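You operate a simulated robot arm through the tools that you are given. There is no shell and no other tool. Be economical: measure what you need, move in short steps, check, and stop when the job is done.

You run a simulated robot arm. Do the job below in one go: nothing can be reset, and whatever is moved stays where it is left.

JOB
Gauge the teal strip; weld it by the sealer's time chart.
Fine: one sound weld; swing the gauge arm aside again; fingers out from under the hot bar.

It is judged by the outcome, as a careful person would: the job done as asked, and still so three seconds after it is handed in. It fails if anything else is knocked over, pushed out of place, dropped, spilled or broken.

ROBOT AND FRAMES
A 7-joint arm with a two-finger parallel gripper, fixed in place. Base frame: the origin is at the foot of the arm, x ahead of it, y to its left, z up; the work surface is at about z = 0. Readings come in m, rad, newtons and seconds.
With the tool pointing down near the work surface it reaches from about 0.24 to 0.62 m from the base axis. Its first joint turns from -1.152 to 1.152 rad. Payload 2.6 kg.
The TCP is the grasp point between the finger pads, 0.03 m short of the fingertips. In the tool frame z runs along the fingers and y along their closing line. Largest opening 0.094 m; finger width 0.028, thickness 0.01; the body of the gripper, 0.05 by 0.096 m, starts 0.055 m behind the TCP.
Orientation is that of the tool frame in the base frame, as [roll, pitch, yaw] about the fixed x, y, z axes, in that order (R = Rz(yaw) Ry(pitch) Rx(roll)). With the fingers straight down and closing along the base's y, the tool's x points along the base's -x, its y along +y and its z along -z.

CONTROLS
- The arm moves only by the tool arm_command. Its argument "steps" is a list of rows, each a list of 3 entries, a list of its own where there are three numbers: the turn, a rotation vector about the tool's x, y, z in units of 8 degrees (1.0 is 8 degrees), then the shift along the tool's x, y, z in units of 25 mm (1.0 is 25 mm), then the opening, from 0 (shut) to 1 (fully open). In form: [[[ax, ay, az], [dx, dy, dz], hand], ...]. A call has 1 to 8 rows; each row shifts and turns the commanded pose from where the row before left it, along the tool's axes as they then stand. A call with a number of a shift or a turn outside -1 to 1 is refused whole. Each row takes 0.2 s and may step no farther than 0.05 m and 0.15 rad from the row before; otherwise, or with a gripper value out of range, the whole call is refused. Where a pose cannot be reached the arm comes as near as it can. A force on the tool above 90 N (or 10 N above the force at the start of the call, whichever is more), or a blocked arm, ends the call early, and 0.2 s more pass. The fingers move at their own pace (about 0.072 m/s each) and stop on an object; they squeeze with about 29 N. The grip force told is the motor's: it shows also when the fingers shut on nothing. Time passes only in rows, and 0.2 s behind the last, so rows that do not move let the fingers close. It gives the time, the measured TCP pose, the force on the tool (base axes), the opening and the grip force at its end, in the units of the frame above (readings bear some noise), with the torque about the TCP (base axes, N m) and any sound that the robot's microphone picked up.
- Cameras (640 x 400 px; columns grow to the right, rows downward): "scene" is fixed at [0.0184, 0.4318, 0.5736]; the picture's right is [-0.75, -0.67, 0.00], its down [-0.37, 0.41, -0.83] and it looks along [0.56, -0.62, -0.55] (base axes); focal length 292 px, centre (320, 200). "wrist" rides on the gripper at [0.076, 0.014, -0.102] in the tool frame; the picture's right is [-0.18, 0.98, 0.00], its down [-0.75, -0.14, -0.64] and it looks along [-0.63, -0.12, 0.77] (tool axes); focal length 243 px, centre (320, 200). There is no depth. A picture from a camera that has moved, and an enlarged one, comes with that camera's place and axes in the base frame and with its lens. The place of the scene camera against the robot may be out by one fixed shift of up to 0.025 m in any direction.
- snapshot(camera): a new picture of that camera. It takes no simulated time.
- enlarge(camera, box): a new picture of the part [left, top, right, bottom] of that camera's present view, enlarged. It takes no simulated time.
- sign_off(): hands the job in; it is judged then, once.

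Work in short steps. Places have to be worked out from the pictures, the camera data and where the tool is seen: move nearer, look again, correct. Check each grasp and each placing, and mend what went wrong. You have 120 turns and 76 pictures in all, those below and enlarged ones among them. Open the gripper and draw the arm clear of the work before you hand the job in, unless the task says otherwise; then end with one line.

The tools are called after ">>>" by a JSON object that holds its "name" and its "arguments". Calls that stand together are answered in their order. arm_command: Moves the arm, as the interface text tells. Its arguments: {"type":"object","properties":{"steps":{"type":"array","items":{"type":"array"}}},"required":["steps"]} The other tools are called the same way: snapshot (camera) takes a picture; enlarge (camera, box) takes an enlarged picture of a part of a camera's view; sign_off () hands the job in.

At the start:

```text
clock: 0.0
tool_pos: [0.3588, -0.0422, 0.3981]
ee_rot: [-3.14, 0.0, -3.141]
ft_force: [0.6, 0.0, 0.2]
ft_torque: [0.0, 0.01, 0.0]
gripper_width: 0.0941
finger_force: 0.0
```

scene: 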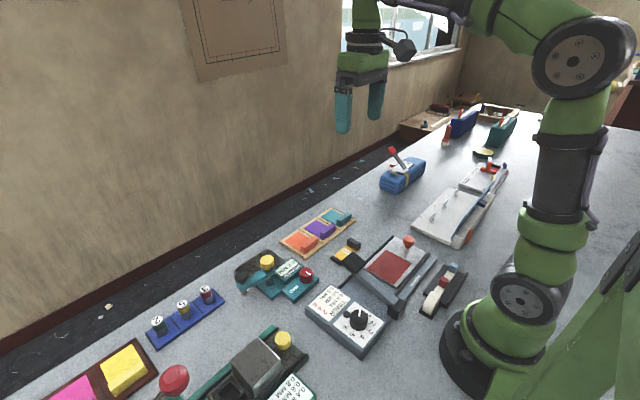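
wrist: 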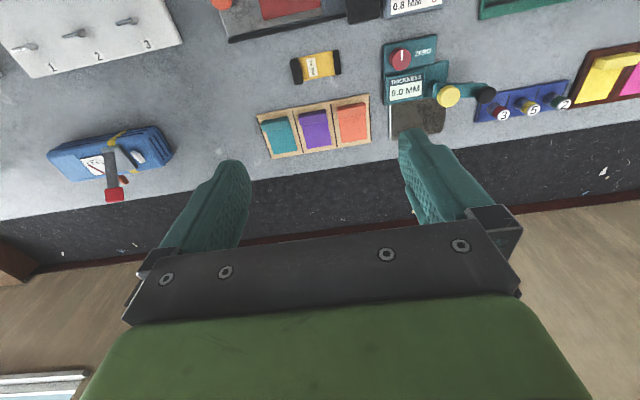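

The scene shows a strip tray, a thickness gauge and several devices; I'll enlarge to identify the sealer and its chart.

>>> {"name": "enlarge", "arguments": {"camera": "scene", "box": [220, 200, 480, 362]}}

>>> {"name": "enlarge", "arguments": {"camera": "scene", "box": [40, 250, 340, 400]}}

>>> {"name": "enlarge", "arguments": {"camera": "wrist", "box": [200, 0, 640, 170]}}

```text
2.46 times, centred on (350, 281) of scene
camera zoom: at [0.0184, 0.4318, 0.5736], right [-0.75, -0.67, 0.0], down [-0.37, 0.41, -0.83], along [0.56, -0.62, -0.55], focal length 718 px, centre (246, 1)
```

zoom: 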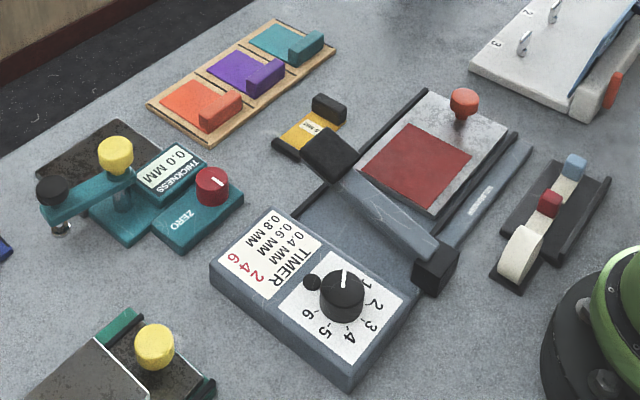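

```text
2.13 times, centred on (190, 325) of scene
camera zoom: at [0.0184, 0.4318, 0.5736], right [-0.75, -0.67, 0.0], down [-0.37, 0.41, -0.83], along [0.56, -0.62, -0.55], focal length 622 px, centre (597, -67)
```

zoom: 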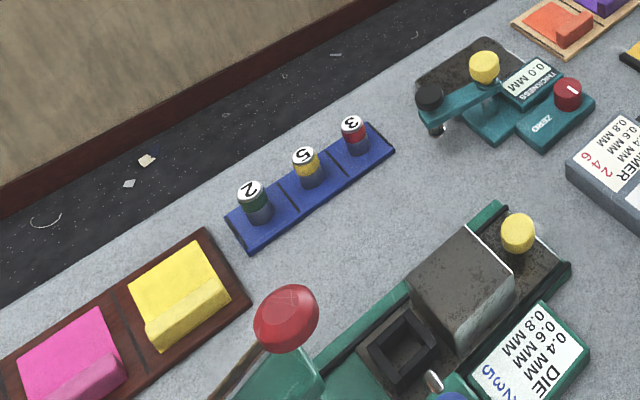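

```text
1.45 times, centred on (420, 85) of wrist
camera zoom: at [0.2822, -0.0266, 0.5011], right [0.18, 0.98, 0.0], down [0.75, -0.14, 0.64], along [0.63, -0.12, -0.77], focal length 353 px, centre (174, 367)
```

zoom: 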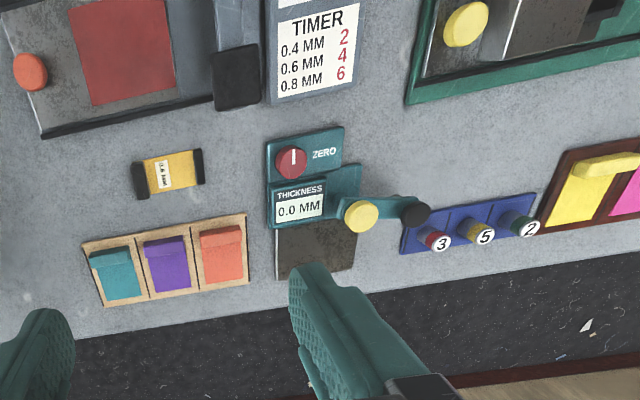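

Sealer chart: 0.4→2, 0.6→4, 0.8→6. I'll tilt the tool so the wrist camera looks straight down for a top view of everything.

>>> {"name": "arm_command", "arguments": {"steps": [[[0, 1, 0], [0, 0, 0], 1], [[0, 1, 0], [0, 0, 0], 1], [[0, 1, 0], [0, 0, 0], 1], [[0, 1, 0], [0, 0, 0], 1]]}}

>>> {"name": "snapshot", "arguments": {"camera": "wrist"}}

```text
clock: 1.0
tool_pos: [0.3022, -0.0268, 0.3675]
ee_rot: [3.141, -0.485, -3.14]
ft_force: [0.6, -0.7, 0.2]
ft_torque: [-0.01, 0.02, -0.01]
gripper_width: 0.0941
finger_force: 0.0
out of reach, approached as far as the arm can: row 3, 4
```

```text
70 pictures are left
camera wrist: at [0.2825, -0.0122, 0.4936], right [0.16, 0.98, -0.09], down [0.97, -0.14, 0.21], along [0.2, -0.12, -0.97], focal length 243 px, centre (320, 200)
```

wrist: 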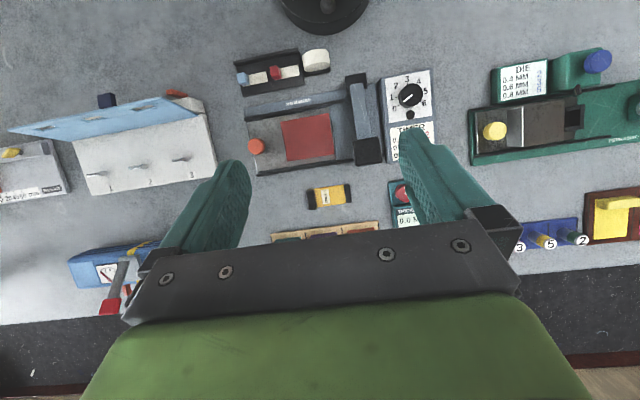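

>>> {"name": "enlarge", "arguments": {"camera": "wrist", "box": [220, 30, 460, 230]}}

```text
2.00 times, centred on (340, 130) of wrist
camera zoom: at [0.2825, -0.0122, 0.4936], right [0.16, 0.98, -0.09], down [0.97, -0.14, 0.21], along [0.2, -0.12, -0.97], focal length 485 px, centre (280, 340)
```

zoom: 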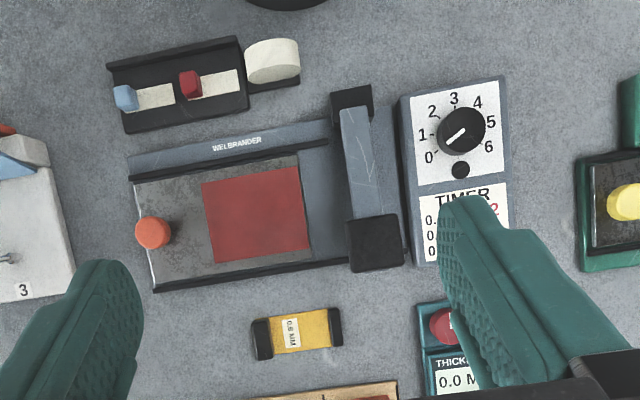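

>>> {"name": "enlarge", "arguments": {"camera": "scene", "box": [225, 240, 335, 310]}}

>>> {"name": "enlarge", "arguments": {"camera": "scene", "box": [325, 225, 445, 300]}}

>>> {"name": "enlarge", "arguments": {"camera": "scene", "box": [300, 275, 400, 355]}}

```text
5.71 times, centred on (280, 275) of scene
camera zoom: at [0.0184, 0.4318, 0.5736], right [-0.75, -0.67, 0.0], down [-0.37, 0.41, -0.83], along [0.56, -0.62, -0.55], focal length 1668 px, centre (549, -229)
```

zoom: 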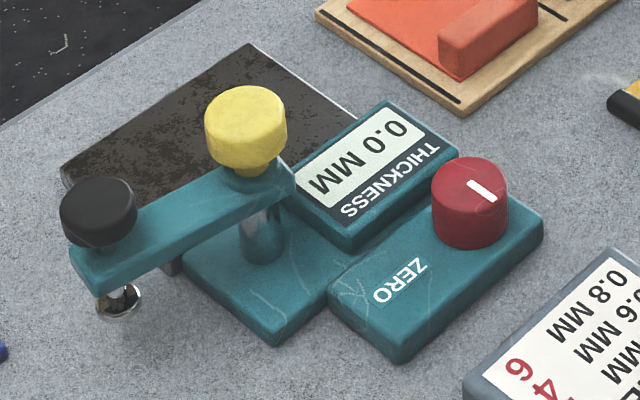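

```text
5.33 times, centred on (385, 262) of scene
camera zoom: at [0.0184, 0.4318, 0.5736], right [-0.75, -0.67, 0.0], down [-0.37, 0.41, -0.83], along [0.56, -0.62, -0.55], focal length 1556 px, centre (-27, -133)
```

zoom: 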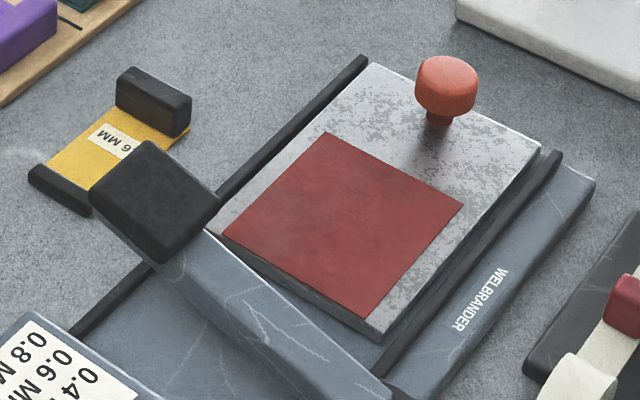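

```text
5.00 times, centred on (350, 315) of scene
camera zoom: at [0.0184, 0.4318, 0.5736], right [-0.75, -0.67, 0.0], down [-0.37, 0.41, -0.83], along [0.56, -0.62, -0.55], focal length 1459 px, centre (170, -375)
```

zoom: 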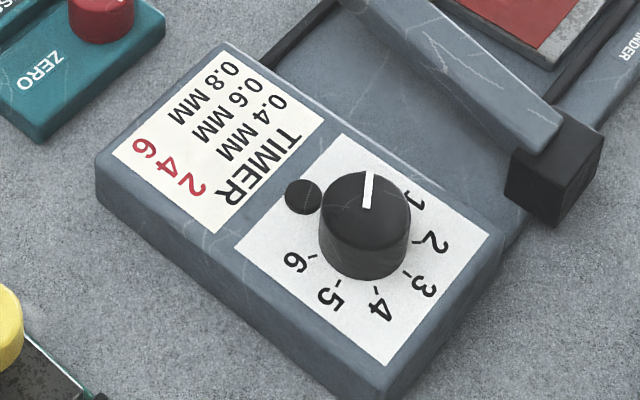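

Rotate back to straight down and look at the readings.

>>> {"name": "arm_command", "arguments": {"steps": [[[0, -1, 0], [0, 0, 0], 1], [[0, -1, 0], [0, 0, 0], 1], [[0, -1, 0], [0, 0, 0], 1], [[0, -0.47, 0], [0, 0, 0], 1]]}}

```text
clock: 2.0
tool_pos: [0.3037, -0.0264, 0.3684]
ee_rot: [-3.141, 0.001, 3.14]
ft_force: [-0.1, 1.3, -0.3]
ft_torque: [0.02, -0.02, -0.02]
gripper_width: 0.094
finger_force: 0.1
```

>>> {"name": "arm_command", "arguments": {"steps": [[[0, 0, 0], [-0.45, 0.77, 0.87], 1], [[0, 0, 0], [-0.45, 0.77, 0.87], 1], [[0, 0, 0], [-0.45, 0.77, 0.87], 1], [[0, 0, 0], [-0.45, 0.77, 0.87], 1], [[0, 0, 0], [-0.45, 0.77, 0.87], 1]]}}

>>> {"name": "snapshot", "arguments": {"camera": "wrist"}}

```text
clock: 3.2
tool_pos: [0.3597, 0.0714, 0.2596]
ee_rot: [3.141, -0.002, 3.142]
ft_force: [-0.6, 0.0, 0.5]
ft_torque: [-0.02, -0.01, -0.02]
gripper_width: 0.094
finger_force: 0.1
```

```text
65 pictures are left
camera wrist: at [0.2822, 0.0846, 0.3609], right [0.18, 0.98, 0.0], down [0.75, -0.14, 0.64], along [0.63, -0.12, -0.77], focal length 243 px, centre (320, 200)
```

wrist: 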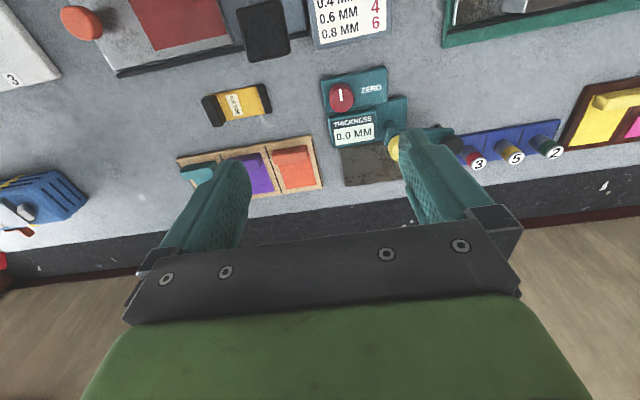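

Fingers block the view; I'll shut them and back off in x to view the gauge and tray.

>>> {"name": "arm_command", "arguments": {"steps": [[[0, 0, 0], [1, 0, 0], 0], [[0, 0, 0], [1, 0, 0], 0], [[0, 0, 0], [1, 0, 0], 0]]}}

>>> {"name": "snapshot", "arguments": {"camera": "wrist"}}

>>> {"name": "enlarge", "arguments": {"camera": "wrist", "box": [150, 60, 500, 280]}}

```text
clock: 4.0
tool_pos: [0.2826, 0.0702, 0.2604]
ee_rot: [3.141, -0.002, -3.141]
ft_force: [-0.5, -0.6, -0.9]
ft_torque: [0.01, 0.01, 0.04]
gripper_width: 0.0
finger_force: 16.7
```

```text
64 pictures are left
camera wrist: at [0.2065, 0.0836, 0.3624], right [0.18, 0.98, 0.0], down [0.75, -0.14, 0.64], along [0.63, -0.12, -0.77], focal length 243 px, centre (320, 200)
```

wrist: 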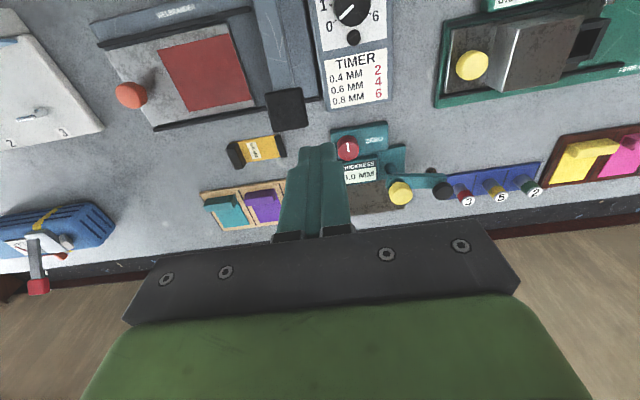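

```text
1.82 times, centred on (325, 170) of wrist
camera zoom: at [0.2065, 0.0836, 0.3624], right [0.18, 0.98, 0.0], down [0.75, -0.14, 0.64], along [0.63, -0.12, -0.77], focal length 441 px, centre (311, 254)
```

zoom: 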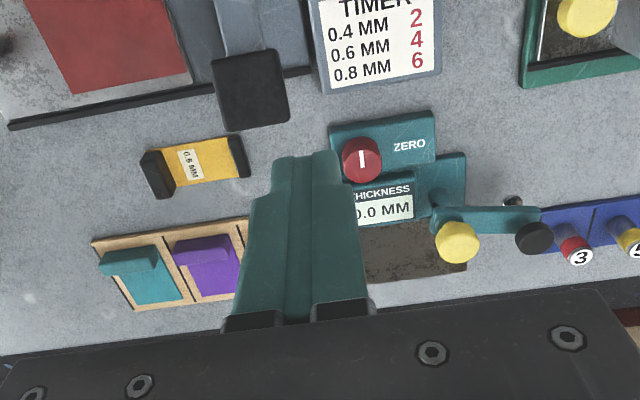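

Gauge pivot ≈(0.46,0.165), black tip knob ≈(0.475,0.232), plate x 0.47–0.55, y 0.08–0.19. I first want the gauge's bare-plate reading, so move closed fingers to the low-x side of the gauge arm.

>>> {"name": "arm_command", "arguments": {"steps": [[[0, 0, 0], [-0.84, 0.87, 0.74], 0], [[0, 0, 0], [-0.84, 0.87, 0.74], 0], [[0, 0, 0], [-0.84, 0.87, 0.74], 0], [[0, 0, 0], [-0.84, 0.87, 0.74], 0], [[0, 0, 0], [-0.84, 0.87, 0.74], 0], [[0, 0, 0], [-0.84, 0.87, 0.74], 0], [[0, 0, 0], [-0.84, 0.87, 0.74], 0]]}}

>>> {"name": "snapshot", "arguments": {"camera": "wrist"}}

>>> {"name": "enlarge", "arguments": {"camera": "scene", "box": [160, 200, 360, 325]}}

```text
clock: 5.6
tool_pos: [0.4294, 0.2203, 0.1296]
ee_rot: [-3.141, 0.001, -3.139]
ft_force: [-0.1, -0.2, 0.0]
ft_torque: [0.03, -0.03, 0.01]
gripper_width: 0.0
finger_force: 29.4
```

```text
62 pictures are left
camera wrist: at [0.3531, 0.2347, 0.2317], right [0.18, 0.98, 0.0], down [0.75, -0.14, 0.64], along [0.63, -0.12, -0.77], focal length 243 px, centre (320, 200)
```

wrist: 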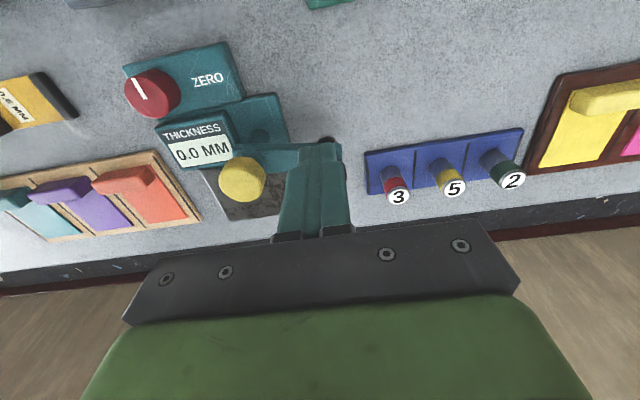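

```text
3.20 times, centred on (260, 262) of scene
camera zoom: at [0.0184, 0.4318, 0.5736], right [-0.75, -0.67, 0.0], down [-0.37, 0.41, -0.83], along [0.56, -0.62, -0.55], focal length 934 px, centre (512, 0)
```

zoom: 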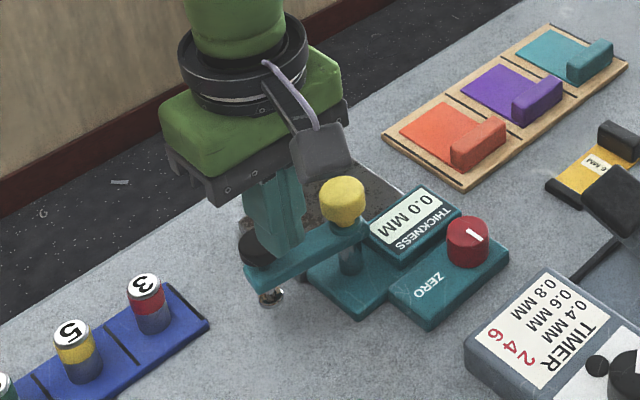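

Triangulating two wrist views: pivot knob ≈(0.444,0.159, top z 0.08), tip knob ≈(0.46,0.225). I'll back off 15 mm in x and lower beside the arm.

>>> {"name": "arm_command", "arguments": {"steps": [[[0, 0, 0], [0.7, 0, 0], 0], [[0, 0, 0], [0, 0, 0.9], 0], [[0, 0, 0], [0, 0, 0.9], 0], [[0, 0, 0], [0, 0, 0.9], 0]]}}

>>> {"name": "enlarge", "arguments": {"camera": "scene", "box": [160, 200, 360, 325]}}

>>> {"name": "enlarge", "arguments": {"camera": "wrist", "box": [160, 20, 480, 250]}}

```text
clock: 6.6
tool_pos: [0.4108, 0.2218, 0.0612]
ee_rot: [3.141, 0.001, -3.14]
ft_force: [0.3, 0.5, 0.4]
ft_torque: [0.02, -0.01, 0.01]
gripper_width: 0.0
finger_force: 28.9
```

```text
3.20 times, centred on (260, 262) of scene
camera zoom: at [0.0184, 0.4318, 0.5736], right [-0.75, -0.67, 0.0], down [-0.37, 0.41, -0.83], along [0.56, -0.62, -0.55], focal length 934 px, centre (512, 0)
```

zoom: 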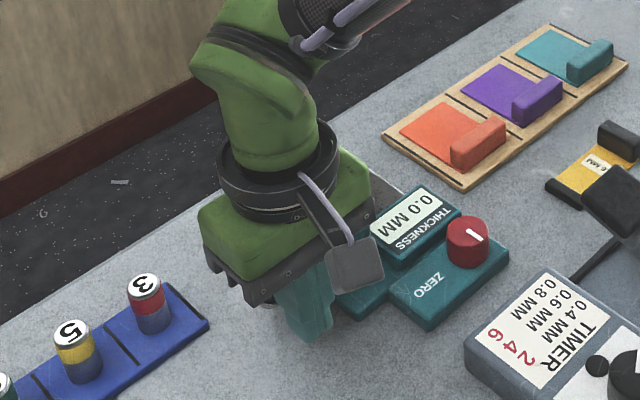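

```text
1.74 times, centred on (320, 135) of wrist
camera zoom: at [0.3351, 0.2359, 0.163], right [0.18, 0.98, 0.0], down [0.75, -0.14, 0.64], along [0.63, -0.12, -0.77], focal length 422 px, centre (320, 313)
```

zoom: 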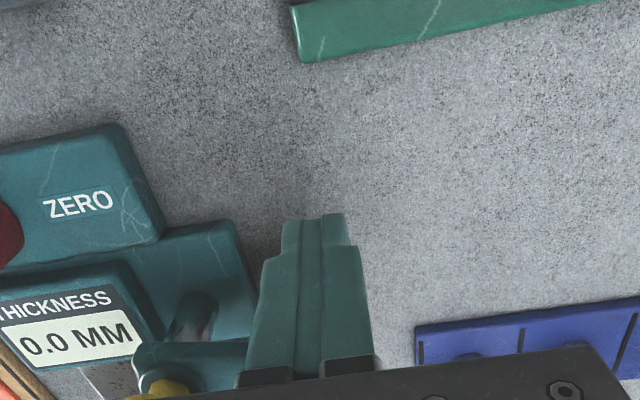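

Fingers are beside the arm, clear. Push the arm along its arc toward +x in stages.

>>> {"name": "arm_command", "arguments": {"steps": [[[0, 0, 0], [-0.6, -0.12, 0], 0], [[0, 0, 0], [-0.6, -0.12, 0], 0], [[0, 0, 0], [-0.5, -0.1, 0], 0], [[0, 0, 0], [-0.4, -0.1, 0], 0], [[0, 0, 0], [-0.4, -0.25, 0], 0], [[0, 0, 0], [-0.4, -0.3, 0], 0]]}}

>>> {"name": "enlarge", "arguments": {"camera": "scene", "box": [160, 200, 360, 325]}}

>>> {"name": "enlarge", "arguments": {"camera": "wrist", "box": [160, 20, 480, 250]}}

```text
clock: 8.0
tool_pos: [0.4859, 0.1988, 0.0605]
ee_rot: [3.14, 0.002, -3.136]
ft_force: [0.7, 1.0, 0.8]
ft_torque: [-0.04, 0.02, 0.07]
gripper_width: 0.0
finger_force: 29.1
```

```text
3.20 times, centred on (260, 262) of scene
camera zoom: at [0.0184, 0.4318, 0.5736], right [-0.75, -0.67, 0.0], down [-0.37, 0.41, -0.83], along [0.56, -0.62, -0.55], focal length 934 px, centre (512, 0)
```

zoom: 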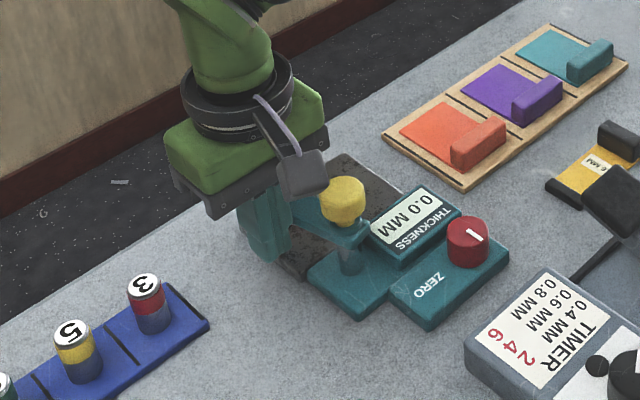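

```text
1.74 times, centred on (320, 135) of wrist
camera zoom: at [0.4094, 0.2129, 0.1641], right [0.18, 0.98, 0.0], down [0.75, -0.14, 0.64], along [0.63, -0.12, -0.77], focal length 422 px, centre (320, 313)
```

zoom: 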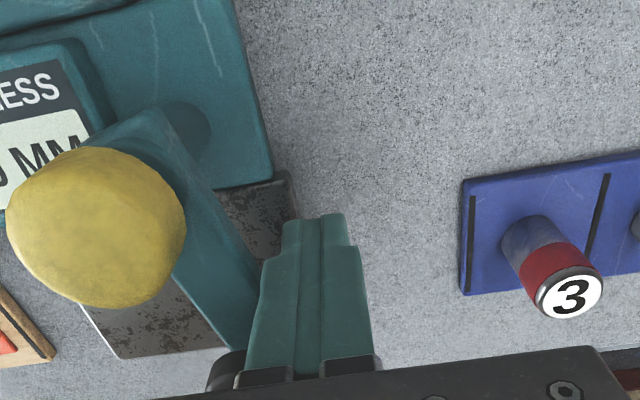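

The arm swings easily. Continue further over the plate.

>>> {"name": "arm_command", "arguments": {"steps": [[[0, 0, 0], [-0.3, -0.4, 0], 0], [[0, 0, 0], [-0.15, -0.5, 0], 0], [[0, 0, 0], [-0.1, -0.4, 0], 0]]}}

>>> {"name": "enlarge", "arguments": {"camera": "scene", "box": [160, 200, 360, 325]}}

>>> {"name": "enlarge", "arguments": {"camera": "wrist", "box": [160, 20, 480, 250]}}

```text
clock: 8.8
tool_pos: [0.4942, 0.1828, 0.0616]
ee_rot: [3.12, -0.006, -3.122]
ft_force: [-3.9, 51.6, -3.2]
ft_torque: [-0.67, 0.02, 0.71]
gripper_width: 0.0
finger_force: 29.1
```

```text
3.20 times, centred on (260, 262) of scene
camera zoom: at [0.0184, 0.4319, 0.5736], right [-0.75, -0.67, 0.0], down [-0.37, 0.41, -0.83], along [0.56, -0.62, -0.55], focal length 934 px, centre (512, 0)
```

zoom: 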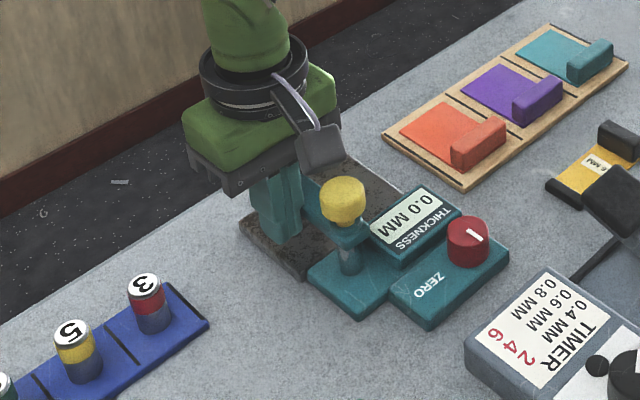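

```text
1.74 times, centred on (320, 135) of wrist
camera zoom: at [0.418, 0.193, 0.1654], right [0.16, 0.99, 0.02], down [0.76, -0.14, 0.63], along [0.63, -0.09, -0.77], focal length 422 px, centre (320, 313)
```

zoom: 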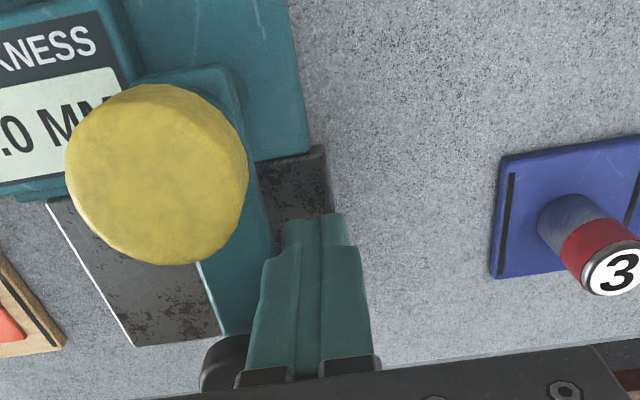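

A stop is reached (51 N): back off right away. Display still reads 0.0 over the bare plate; lift clear and look.

>>> {"name": "arm_command", "arguments": {"steps": [[[0, 0, 0], [0, 0.5, 0], 0], [[0, 0, 0], [0, 0.5, 0], 0], [[0, 0, 0], [0, 0, -1], 0], [[0, 0, 0], [0.6, 0, -1], 0], [[0, 0, 0], [1, 0, -1], 0], [[0, 0, 0], [1, 0, -1], 0], [[0, 0, 0], [1, 0, 0], 0]]}}

>>> {"name": "enlarge", "arguments": {"camera": "scene", "box": [220, 230, 340, 310]}}

>>> {"name": "enlarge", "arguments": {"camera": "wrist", "box": [160, 20, 480, 250]}}

```text
clock: 10.4
tool_pos: [0.4095, 0.1894, 0.1617]
ee_rot: [-3.141, -0.001, -3.141]
ft_force: [-0.4, -0.5, 0.3]
ft_torque: [0.0, -0.01, 0.0]
gripper_width: 0.0
finger_force: 29.4
```

```text
5.00 times, centred on (280, 270) of scene
camera zoom: at [0.0185, 0.4318, 0.5736], right [-0.75, -0.67, 0.0], down [-0.37, 0.41, -0.83], along [0.56, -0.62, -0.55], focal length 1459 px, centre (520, -150)
```

zoom: 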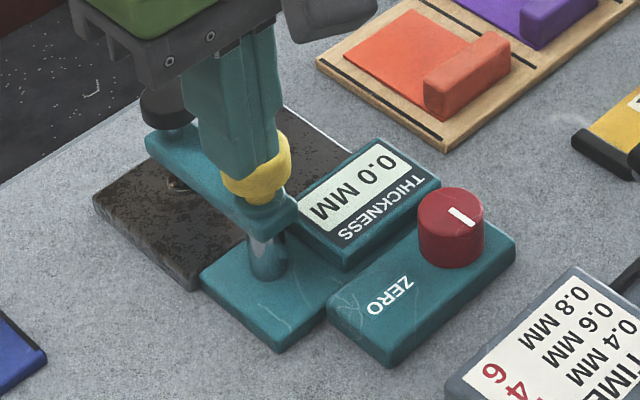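

```text
1.74 times, centred on (320, 135) of wrist
camera zoom: at [0.3327, 0.2041, 0.2638], right [0.18, 0.98, 0.0], down [0.75, -0.14, 0.64], along [0.63, -0.12, -0.77], focal length 422 px, centre (320, 313)
```

zoom: 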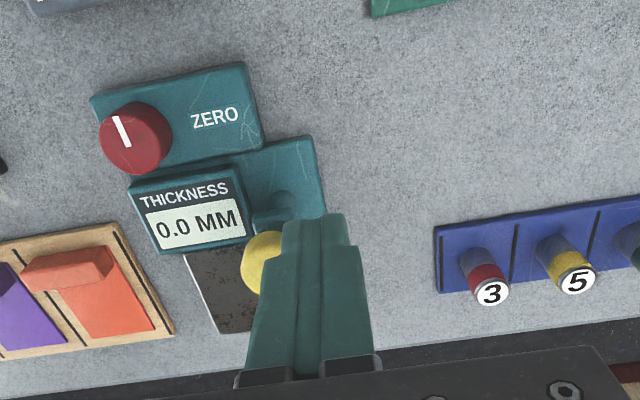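

The foot seems to hover; the black knob over it may press the foot down. Move above it (≈(0.509,0.151)) and press gently.

>>> {"name": "arm_command", "arguments": {"steps": [[[0, 0, 0], [-1, -0.37, 0], 0], [[0, 0, 0], [-1, -0.37, 0], 0], [[0, 0, 0], [-1, -0.37, 0], 0], [[0, 0, 0], [-1, -0.39, 0], 0], [[0, 0, 0], [0, 0, 0.8], 0], [[0, 0, 0], [0, 0, 0.6], 0]]}}

>>> {"name": "enlarge", "arguments": {"camera": "scene", "box": [220, 230, 340, 310]}}

>>> {"name": "enlarge", "arguments": {"camera": "wrist", "box": [160, 20, 480, 250]}}

```text
clock: 11.8
tool_pos: [0.5095, 0.1543, 0.1258]
ee_rot: [3.141, -0.001, -3.139]
ft_force: [-0.2, -0.3, -0.2]
ft_torque: [0.01, -0.02, 0.03]
gripper_width: 0.0
finger_force: 28.5
```

```text
5.00 times, centred on (280, 270) of scene
camera zoom: at [0.0185, 0.4318, 0.5736], right [-0.75, -0.67, 0.0], down [-0.37, 0.41, -0.83], along [0.56, -0.62, -0.55], focal length 1459 px, centre (520, -150)
```

zoom: 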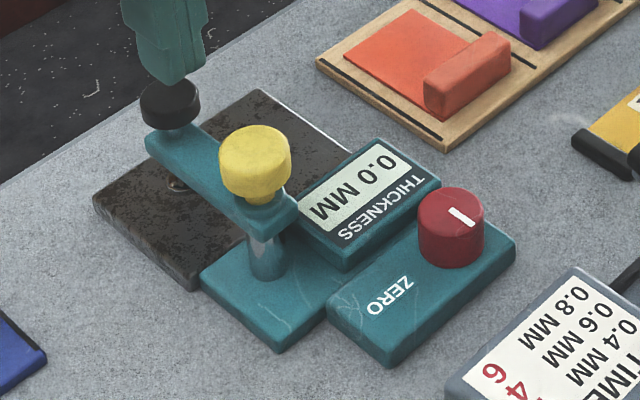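

```text
1.74 times, centred on (320, 135) of wrist
camera zoom: at [0.4332, 0.1678, 0.2282], right [0.18, 0.98, 0.0], down [0.75, -0.14, 0.64], along [0.63, -0.12, -0.77], focal length 422 px, centre (320, 313)
```

zoom: 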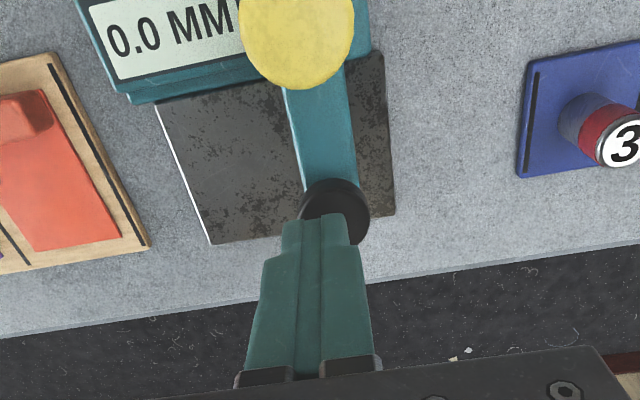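

Fingertips are just above the black knob. Press down in small steps.

>>> {"name": "arm_command", "arguments": {"steps": [[[0, 0, 0], [0, 0.2, 0.3], 0], [[0, 0, 0], [0, 0, 0.3], 0], [[0, 0, 0], [0, 0, 0.2], 0], [[0, 0, 0], [0, 0, 0.2], 0]]}}

>>> {"name": "enlarge", "arguments": {"camera": "scene", "box": [220, 230, 340, 310]}}

```text
clock: 12.8
tool_pos: [0.5104, 0.1589, 0.1015]
ee_rot: [-3.141, 0.001, -3.141]
ft_force: [-1.9, -1.2, 7.6]
ft_torque: [-0.06, 0.06, 0.06]
gripper_width: 0.0004
finger_force: 28.7
heard: click
```

```text
5.00 times, centred on (280, 270) of scene
camera zoom: at [0.0184, 0.4318, 0.5736], right [-0.75, -0.67, 0.0], down [-0.37, 0.41, -0.83], along [0.56, -0.62, -0.55], focal length 1459 px, centre (520, -150)
```

zoom: 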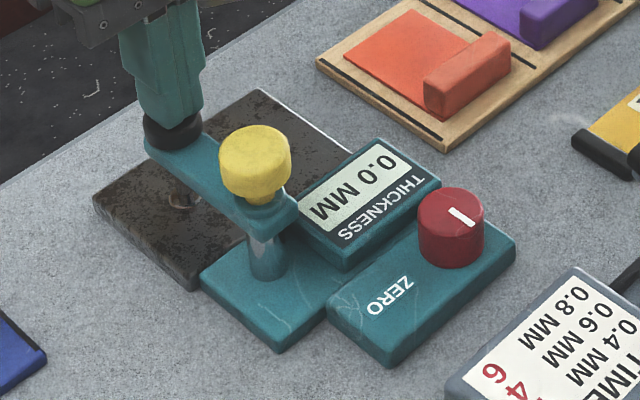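

Bare plate reads 0.0 after the click, so zero looks right. Lift, go to the −y side of the arm, and lower.

>>> {"name": "arm_command", "arguments": {"steps": [[[0, 0, 0], [0, 0, -0.8], 0], [[0, 0, 0], [0, 0, -0.8], 0], [[0, 0, 0], [0.3, -0.9, 0], 0], [[0, 0, 0], [0.3, -0.9, 0], 0], [[0, 0, 0], [0, 0, 1], 0], [[0, 0, 0], [0, 0, 1], 0], [[0, 0, 0], [0, 0, 1], 0], [[0, 0, 0], [0, 0, 0.25], 0]]}}

>>> {"name": "enlarge", "arguments": {"camera": "scene", "box": [220, 230, 340, 310]}}

```text
clock: 14.6
tool_pos: [0.4947, 0.1136, 0.06]
ee_rot: [3.141, -0.001, 3.14]
ft_force: [0.0, 0.6, -0.2]
ft_torque: [0.01, 0.02, -0.01]
gripper_width: 0.0
finger_force: 29.2
```

```text
5.00 times, centred on (280, 270) of scene
camera zoom: at [0.0184, 0.4318, 0.5736], right [-0.75, -0.67, 0.0], down [-0.37, 0.41, -0.83], along [0.56, -0.62, -0.55], focal length 1459 px, centre (520, -150)
```

zoom: 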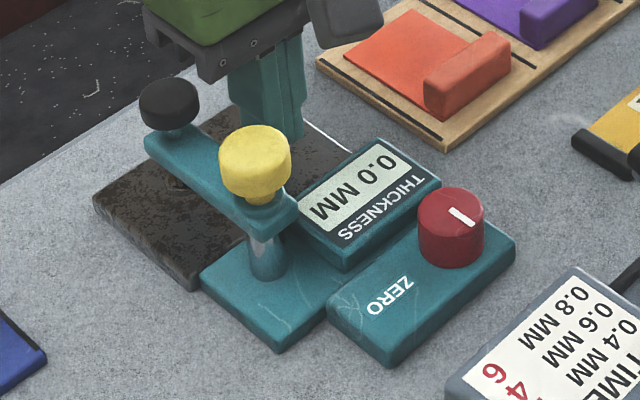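

>>> {"name": "arm_command", "arguments": {"steps": [[[0, 0, 0], [0, 0.9, 0], 0], [[0, 0, 0], [-0.1, 0.55, 0], 0], [[0, 0, 0], [-0.08, 0.55, 0], 0], [[0, 0, 0], [0.2, 0.55, 0], 0], [[0, 0, 0], [0.2, 0.5, 0], 0], [[0, 0, 0], [0.35, 0.4, 0], 0]]}}

>>> {"name": "enlarge", "arguments": {"camera": "scene", "box": [220, 230, 340, 310]}}

```text
clock: 16.0
tool_pos: [0.481, 0.1991, 0.0613]
ee_rot: [-3.139, 0.002, -3.141]
ft_force: [4.3, -4.3, -1.4]
ft_torque: [0.08, 0.07, 0.01]
gripper_width: 0.0002
finger_force: 28.4
```

```text
5.00 times, centred on (280, 270) of scene
camera zoom: at [0.0185, 0.4318, 0.5736], right [-0.75, -0.67, 0.0], down [-0.37, 0.41, -0.83], along [0.56, -0.62, -0.55], focal length 1459 px, centre (520, -150)
```

zoom: 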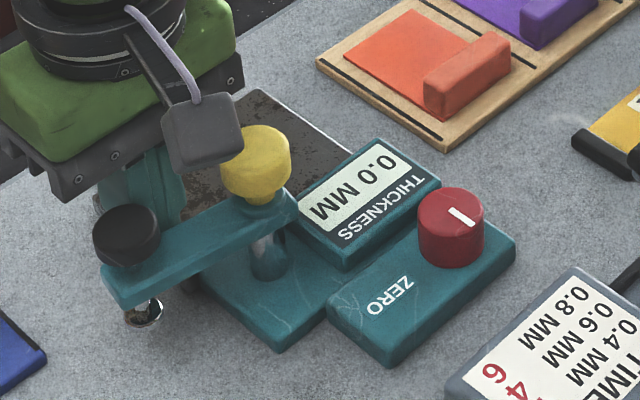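

Arm is aside again, like at the start. Lift and travel toward the strip tray.

>>> {"name": "arm_command", "arguments": {"steps": [[[0, 0, 0], [-0.5, 0, 0], 0], [[0, 0, 0], [0, 0, -1], 0], [[0, 0, 0], [0, 0, -1], 0], [[0, 0, 0], [0, -0.5, -1], 0.6], [[0, 0, 0], [0.3, -1, -1], 0.6], [[0, 0, 0], [0.3, -1, -1], 0.6], [[0, 0, 0], [0.3, -1, 0], 0.6], [[0, 0, 0], [0, -1, 0], 0.6]]}}

>>> {"name": "arm_command", "arguments": {"steps": [[[0, 0, 0], [0, -1, 0], 0.6], [[0, 0, 0], [0, -1, 0], 0.6], [[0, 0, 0], [0, -1, 0], 0.6], [[0, 0, 0], [0, -1, 0], 0.6], [[0, 0, 0], [0, -1, 0], 0.6], [[0, 0, 0], [0, -1, 0], 0.6], [[0, 0, 0], [0, -1, 0], 0.6]]}}

>>> {"name": "arm_command", "arguments": {"steps": [[[0, 0, 1], [0, 0, 0], 0.6], [[0, 0, 1], [0, 0, 0], 0.6], [[0, 0, 1], [0, 0, 0], 0.6], [[0, 0, 1], [0, 0, 0], 0.6], [[0, 0, 1], [0, 0, 0], 0.6], [[0, 0, 1], [0, 0, 0], 0.6]]}}

>>> {"name": "arm_command", "arguments": {"steps": [[[0, 0, 1], [0, 0, 0], 0.6], [[0, 0, 1], [0, 0, 0], 0.6], [[0, 0, 1], [0, 0, 0], 0.6], [[0, 0, 1], [0, 0, 0], 0.6], [[0, 0, 1], [0, 0, 0], 0.6], [[0, 0, 0.25], [0, 0, 0], 0.6]]}}

>>> {"name": "snapshot", "arguments": {"camera": "wrist"}}

```text
clock: 17.8
tool_pos: [0.4695, 0.0866, 0.1854]
ee_rot: [3.14, 0.0, -3.141]
ft_force: [0.6, 0.6, 0.2]
ft_torque: [0.0, 0.01, 0.03]
gripper_width: 0.0566
finger_force: 0.1
```

```text
clock: 19.4
tool_pos: [0.471, -0.0885, 0.1848]
ee_rot: [-3.141, -0.001, -3.141]
ft_force: [-0.3, 0.2, -0.4]
ft_torque: [0.01, 0.0, -0.02]
gripper_width: 0.0564
finger_force: 0.1
```

```text
clock: 20.8
tool_pos: [0.4701, -0.089, 0.1847]
ee_rot: [-3.139, -0.001, 2.301]
ft_force: [0.4, 0.1, -0.3]
ft_torque: [-0.01, 0.0, 0.0]
gripper_width: 0.0563
finger_force: 0.0
```

```text
clock: 22.2
tool_pos: [0.469, -0.0874, 0.1849]
ee_rot: [-3.14, 0.0, 1.569]
ft_force: [0.4, 0.2, 0.1]
ft_torque: [-0.01, -0.01, 0.0]
gripper_width: 0.0561
finger_force: 0.1
```

```text
47 pictures are left
camera wrist: at [0.4839, -0.0122, 0.2877], right [0.98, -0.19, 0.0], down [-0.14, -0.75, 0.64], along [-0.12, -0.63, -0.77], focal length 243 px, centre (320, 200)
```

wrist: 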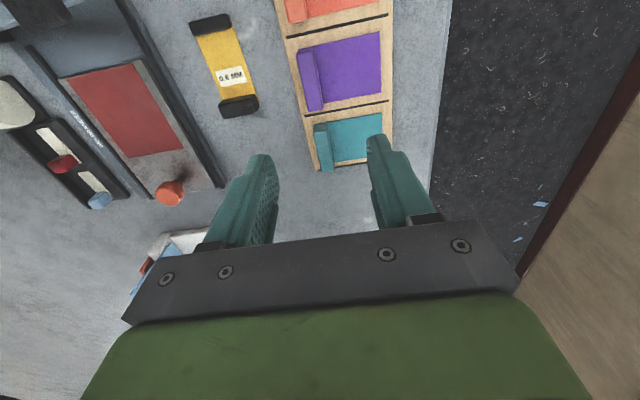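

>>> {"name": "enlarge", "arguments": {"camera": "wrist", "box": [260, 20, 420, 200]}}

>>> {"name": "enlarge", "arguments": {"camera": "scene", "box": [270, 195, 370, 265]}}

```text
2.22 times, centred on (340, 110) of wrist
camera zoom: at [0.4839, -0.0122, 0.2877], right [0.98, -0.19, 0.0], down [-0.14, -0.75, 0.64], along [-0.12, -0.63, -0.77], focal length 539 px, centre (276, 400)
```

zoom: 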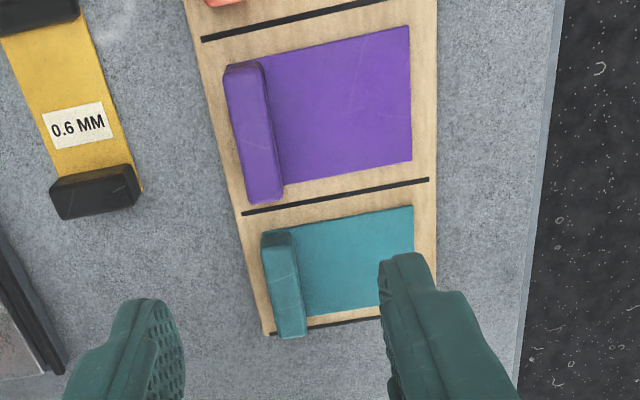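

```text
5.71 times, centred on (320, 230) of scene
camera zoom: at [0.0184, 0.4318, 0.5736], right [-0.75, -0.67, 0.0], down [-0.37, 0.41, -0.83], along [0.56, -0.62, -0.55], focal length 1668 px, centre (320, 29)
```

zoom: 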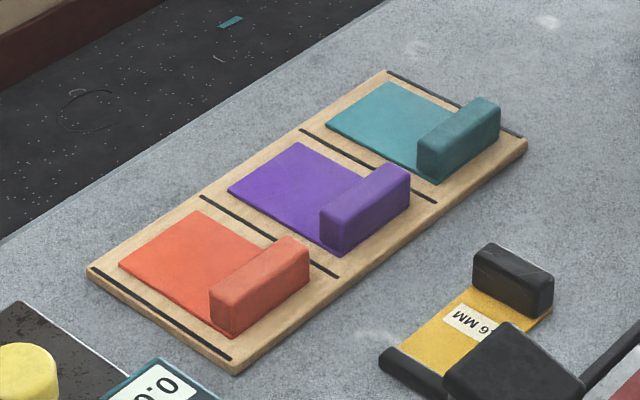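

Teal grip block: centre ≈(0.463,−0.147), top z≈0.031, 14 mm thick along x. Move over it and descend part way.

>>> {"name": "arm_command", "arguments": {"steps": [[[0, 0, 0], [-0.8, -0.07, 0], 0.6], [[0, 0, 0], [-0.8, -0.07, 0], 0.6], [[0, 0, 0], [-0.8, -0.07, 0], 0.6], [[0, 0, 0], [0, 0, 1], 0.6], [[0, 0, 0], [0, 0, 1], 0.6], [[0, 0, 0], [0, 0, 1], 0.6], [[0, 0, 0], [0, 0, 1], 0.6]]}}

>>> {"name": "snapshot", "arguments": {"camera": "wrist"}}

>>> {"name": "enlarge", "arguments": {"camera": "scene", "box": [270, 180, 390, 265]}}

```text
clock: 23.8
tool_pos: [0.4646, -0.1487, 0.0869]
ee_rot: [-3.139, 0.001, 1.57]
ft_force: [-0.7, -0.1, -0.6]
ft_torque: [-0.03, 0.02, 0.01]
gripper_width: 0.0563
finger_force: 0.0
```

```text
44 pictures are left
camera wrist: at [0.4783, -0.0734, 0.1885], right [0.98, -0.18, 0.0], down [-0.14, -0.75, 0.64], along [-0.12, -0.63, -0.77], focal length 243 px, centre (320, 200)
```

wrist: 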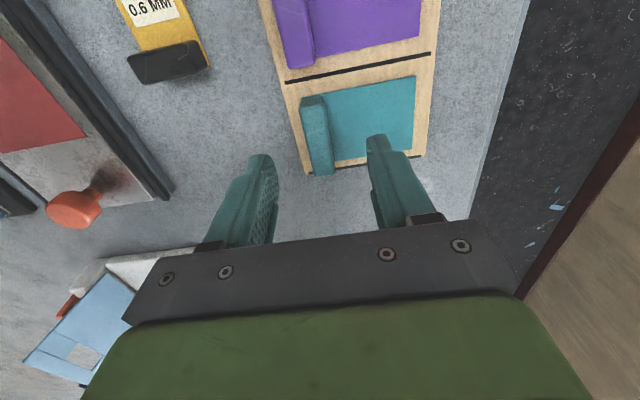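

```text
4.71 times, centred on (330, 222) of scene
camera zoom: at [0.0184, 0.4318, 0.5736], right [-0.75, -0.67, 0.0], down [-0.37, 0.41, -0.83], along [0.56, -0.62, -0.55], focal length 1373 px, centre (273, 94)
```

zoom: 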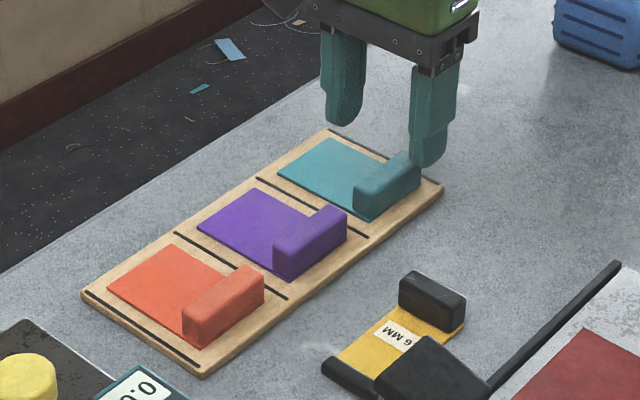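

View confirms grip at (0.462,−0.145). Descend so tips are just above the strip, then close.

>>> {"name": "arm_command", "arguments": {"steps": [[[0, 0, 0], [0.1, -0.08, 0.9], 0.6], [[0, 0, 0], [0, 0, 0.75], 0.6], [[0, 0, 0], [0, 0, 0.1], 0.6], [[0, 0, 0], [0, 0, 0], 0], [[0, 0, 0], [0, 0, 0], 0], [[0, 0, 0], [0, 0, 0], 0]]}}

>>> {"name": "enlarge", "arguments": {"camera": "scene", "box": [270, 180, 390, 265]}}

```text
clock: 25.2
tool_pos: [0.4618, -0.146, 0.0412]
ee_rot: [-3.141, -0.001, 1.571]
ft_force: [0.9, -0.6, 2.1]
ft_torque: [0.0, -0.06, 0.0]
gripper_width: 0.016
finger_force: 29.0
```

```text
4.71 times, centred on (330, 222) of scene
camera zoom: at [0.0184, 0.4318, 0.5736], right [-0.75, -0.67, 0.0], down [-0.37, 0.41, -0.83], along [0.56, -0.62, -0.55], focal length 1373 px, centre (273, 94)
```

zoom: 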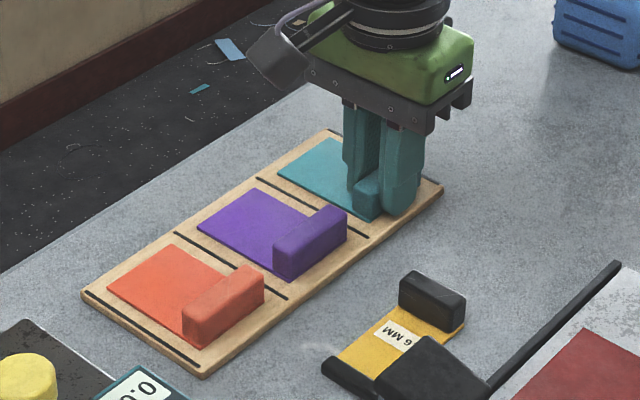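

Gripped (16 mm). Lift straight up, then check.

>>> {"name": "arm_command", "arguments": {"steps": [[[0, 0, 0], [0, 0, -0.4], 0], [[0, 0, 0], [0, 0, -0.8], 0], [[0, 0, 0], [0, 0, -1], 0], [[0, 0, 0], [0, 0, -1], 0], [[0, 0, 0], [0, 0, -1], 0], [[0, 0, 0], [0, 0, -1], 0]]}}

>>> {"name": "arm_command", "arguments": {"steps": [[[0, 0, -1], [0, 0, 0], 0], [[0, 0, -1], [0, 0, 0], 0], [[0, 0, -1], [0, 0, 0], 0], [[0, 0, -1], [0, 0, 0], 0], [[0, 0, -1], [0, 0, 0], 0], [[0, 0, -1], [0, 0, 0], 0]]}}

>>> {"name": "arm_command", "arguments": {"steps": [[[0, 0, -1], [0, 0, 0], 0], [[0, 0, -1], [0, 0, 0], 0], [[0, 0, -1], [0, 0, 0], 0], [[0, 0, -1], [0, 0, 0], 0], [[0, 0, -1], [0, 0, 0], 0], [[0, 0, -0.24], [0, 0, 0], 0]]}}

>>> {"name": "snapshot", "arguments": {"camera": "wrist"}}

>>> {"name": "snapshot", "arguments": {"camera": "scene"}}

```text
clock: 26.6
tool_pos: [0.4609, -0.1479, 0.1719]
ee_rot: [-3.141, 0.001, 1.571]
ft_force: [1.3, 0.2, 0.0]
ft_torque: [0.02, -0.03, 0.0]
gripper_width: 0.0157
finger_force: 29.3
```

```text
clock: 28.0
tool_pos: [0.4627, -0.1444, 0.172]
ee_rot: [-3.14, -0.001, 2.411]
ft_force: [0.6, 0.2, -0.5]
ft_torque: [-0.01, -0.04, 0.01]
gripper_width: 0.016
finger_force: 29.3
```

```text
clock: 29.4
tool_pos: [0.4632, -0.1462, 0.1708]
ee_rot: [3.141, -0.002, -3.137]
ft_force: [-1.0, -0.8, -0.5]
ft_torque: [-0.01, 0.0, 0.04]
gripper_width: 0.0159
finger_force: 28.4
```

```text
41 pictures are left
camera wrist: at [0.3867, -0.132, 0.274], right [0.18, 0.98, 0.0], down [0.75, -0.14, 0.64], along [0.63, -0.12, -0.77], focal length 243 px, centre (320, 200)
```

wrist: 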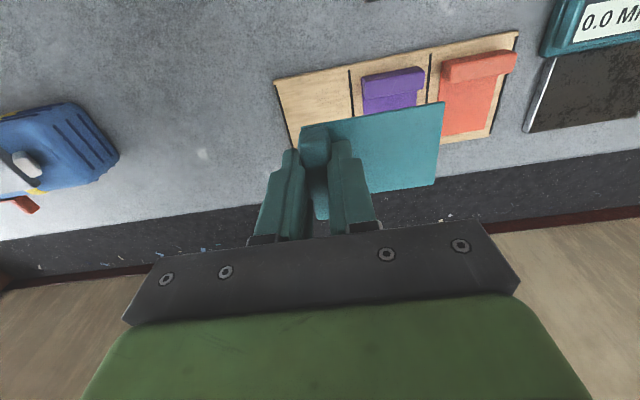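

```text
40 pictures are left
```

scene: 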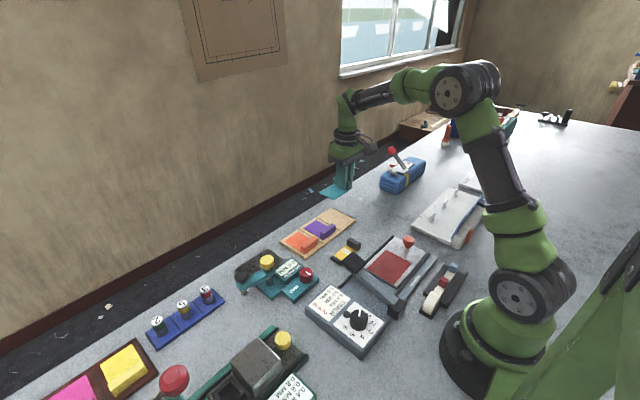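

Strip hangs level and extends to +y. Carry it above the gauge plate.

>>> {"name": "arm_command", "arguments": {"steps": [[[0, 0, 0], [-0.3, 1, 0], 0], [[0, 0, 0], [-0.3, 1, 0], 0], [[0, 0, 0], [-0.3, 1, 0], 0], [[0, 0, 0], [-0.3, 1, 0], 0], [[0, 0, 0], [-0.3, 1, 0], 0], [[0, 0, 0], [-0.3, 1, 0], 0], [[0, 0, 0], [0, 1, 0], 0]]}}

>>> {"name": "arm_command", "arguments": {"steps": [[[0, 0, 0], [0, 1, 0], 0], [[0, 0, 0], [0, 1, 0], 0], [[0, 0, 0], [0, 1, 0], 0], [[0, 0, 0], [0, 0, 1], 0], [[0, 0, 0], [0, 0, 0.8], 0]]}}

>>> {"name": "snapshot", "arguments": {"camera": "wrist"}}

>>> {"name": "enlarge", "arguments": {"camera": "scene", "box": [210, 200, 340, 310]}}

```text
clock: 31.0
tool_pos: [0.5065, 0.0303, 0.1713]
ee_rot: [3.14, -0.003, 3.139]
ft_force: [0.1, -0.7, -0.2]
ft_torque: [-0.02, 0.0, 0.02]
gripper_width: 0.0157
finger_force: 29.7
```

```text
clock: 32.2
tool_pos: [0.5065, 0.1042, 0.1268]
ee_rot: [-3.141, -0.002, 3.141]
ft_force: [1.0, 0.0, -1.1]
ft_torque: [-0.06, -0.02, 0.04]
gripper_width: 0.016
finger_force: 28.8
```

```text
39 pictures are left
camera wrist: at [0.4303, 0.1187, 0.2288], right [0.18, 0.98, 0.0], down [0.75, -0.14, 0.64], along [0.63, -0.12, -0.77], focal length 243 px, centre (320, 200)
```

wrist: 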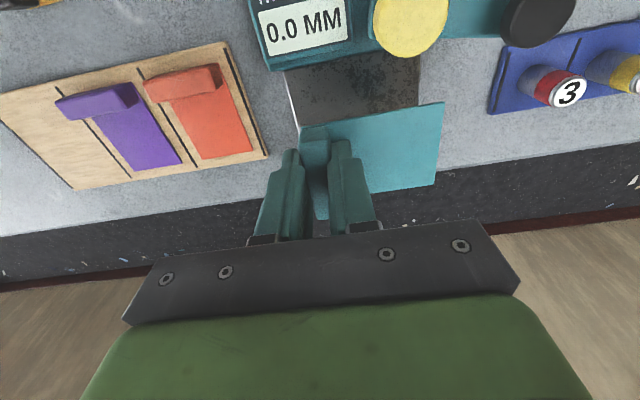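

```text
3.64 times, centred on (275, 255) of scene
camera zoom: at [0.0184, 0.4318, 0.5736], right [-0.75, -0.67, 0.0], down [-0.37, 0.41, -0.83], along [0.56, -0.62, -0.55], focal length 1061 px, centre (484, 0)
```

zoom: 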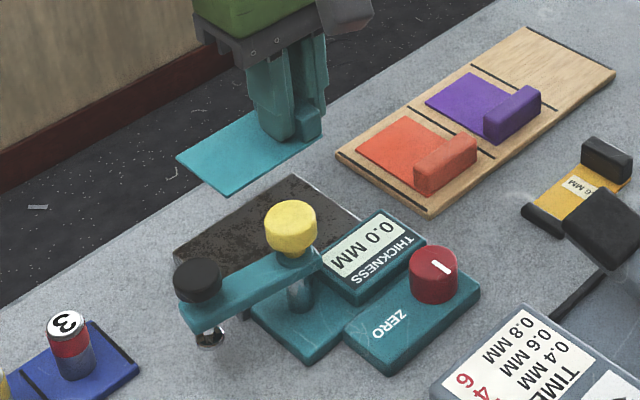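

Strip is aligned above the plate (y 0.084–0.186). Lower, slowly at the end.

>>> {"name": "arm_command", "arguments": {"steps": [[[0, 0, 0], [0, 0, 1], 0], [[0, 0, 0], [0, 0, 1], 0], [[0, 0, 0], [0, 0, 0.5], 0], [[0, 0, 0], [0, 0, 0.15], 0]]}}

>>> {"name": "enlarge", "arguments": {"camera": "scene", "box": [210, 220, 340, 310]}}

```text
clock: 33.2
tool_pos: [0.508, 0.1043, 0.0592]
ee_rot: [-3.141, -0.002, -3.141]
ft_force: [0.0, -0.1, 0.5]
ft_torque: [-0.02, 0.01, -0.05]
gripper_width: 0.016
finger_force: 28.9
```

```text
4.44 times, centred on (275, 265) of scene
camera zoom: at [0.0184, 0.4318, 0.5736], right [-0.75, -0.67, 0.0], down [-0.37, 0.41, -0.83], along [0.56, -0.62, -0.55], focal length 1297 px, centre (520, -89)
```

zoom: 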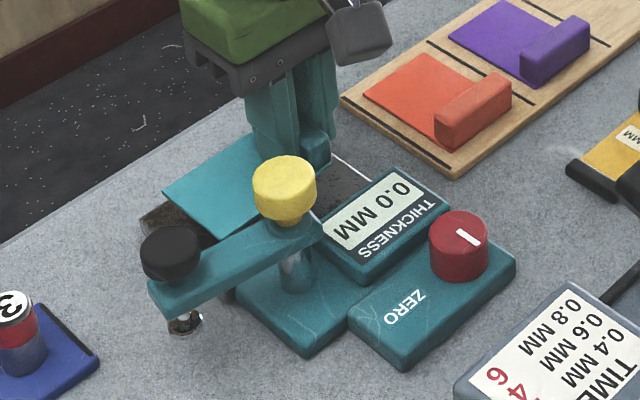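

Still a little above the plate; lower in small steps watching the force.

>>> {"name": "arm_command", "arguments": {"steps": [[[0, 0, 0], [0, 0, 0.12], 0], [[0, 0, 0], [0, 0, 0.1], 0], [[0, 0, 0], [0, 0, 0], 0]]}}

>>> {"name": "arm_command", "arguments": {"steps": [[[0, 0, 0], [0, 0, 0.06], 0], [[0, 0, 0], [0, 0, 0], 0]]}}

```text
clock: 34.0
tool_pos: [0.507, 0.1046, 0.0551]
ee_rot: [-3.14, 0.001, -3.14]
ft_force: [0.4, -0.3, -1.1]
ft_torque: [-0.04, 0.06, -0.04]
gripper_width: 0.0161
finger_force: 29.0
```

```text
clock: 34.6
tool_pos: [0.5073, 0.1034, 0.0533]
ee_rot: [3.14, -0.003, -3.14]
ft_force: [0.1, -0.2, -0.2]
ft_torque: [0.0, 0.01, -0.01]
gripper_width: 0.0159
finger_force: 28.9
```

>>> {"name": "arm_command", "arguments": {"steps": [[[0, 0, 0], [0, 0, 0.08], 0], [[0, 0, 0], [0, 0, 0], 0]]}}

>>> {"name": "arm_command", "arguments": {"steps": [[[0, 0, 0], [0, 0, 0.08], 0], [[0, 0, 0], [0, 0, 0], 0]]}}

>>> {"name": "enlarge", "arguments": {"camera": "scene", "box": [210, 220, 340, 310]}}

```text
clock: 35.2
tool_pos: [0.5071, 0.1047, 0.0526]
ee_rot: [-3.141, -0.003, 3.141]
ft_force: [0.2, -0.2, -1.1]
ft_torque: [-0.01, -0.02, -0.01]
gripper_width: 0.0157
finger_force: 29.5
```

```text
clock: 35.8
tool_pos: [0.5085, 0.1037, 0.0486]
ee_rot: [-3.141, 0.0, -3.141]
ft_force: [-0.4, 0.0, -0.1]
ft_torque: [0.0, -0.03, 0.04]
gripper_width: 0.0159
finger_force: 29.1
```

```text
4.44 times, centred on (275, 265) of scene
camera zoom: at [0.0184, 0.4318, 0.5736], right [-0.75, -0.67, 0.0], down [-0.37, 0.41, -0.83], along [0.56, -0.62, -0.55], focal length 1297 px, centre (520, -89)
```

zoom: 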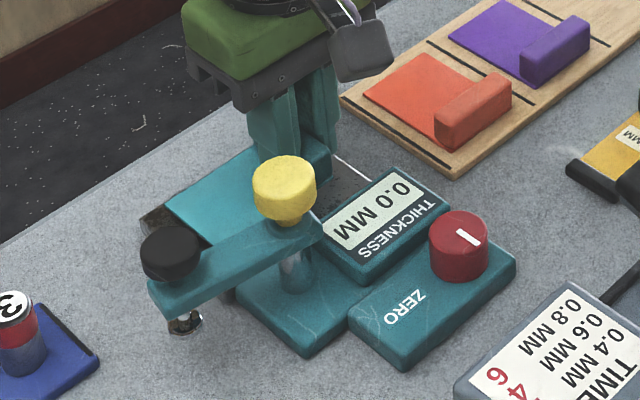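

>>> {"name": "arm_command", "arguments": {"steps": [[[0, 0, 0], [0, 0, 0.08], 0], [[0, 0, 0], [0, 0, 0], 0]]}}

>>> {"name": "arm_command", "arguments": {"steps": [[[0, 0, 0], [0, 0, 0.06], 0], [[0, 0, 0], [0, 0, 0], 0]]}}

```text
clock: 36.4
tool_pos: [0.508, 0.1043, 0.0477]
ee_rot: [-3.141, 0.0, 3.141]
ft_force: [0.4, 0.4, -0.2]
ft_torque: [-0.01, -0.03, -0.02]
gripper_width: 0.0158
finger_force: 28.6
```

```text
clock: 37.0
tool_pos: [0.5076, 0.1053, 0.0458]
ee_rot: [3.14, -0.001, 3.141]
ft_force: [-0.2, -0.1, 0.0]
ft_torque: [-0.03, -0.01, 0.0]
gripper_width: 0.0158
finger_force: 29.1
```

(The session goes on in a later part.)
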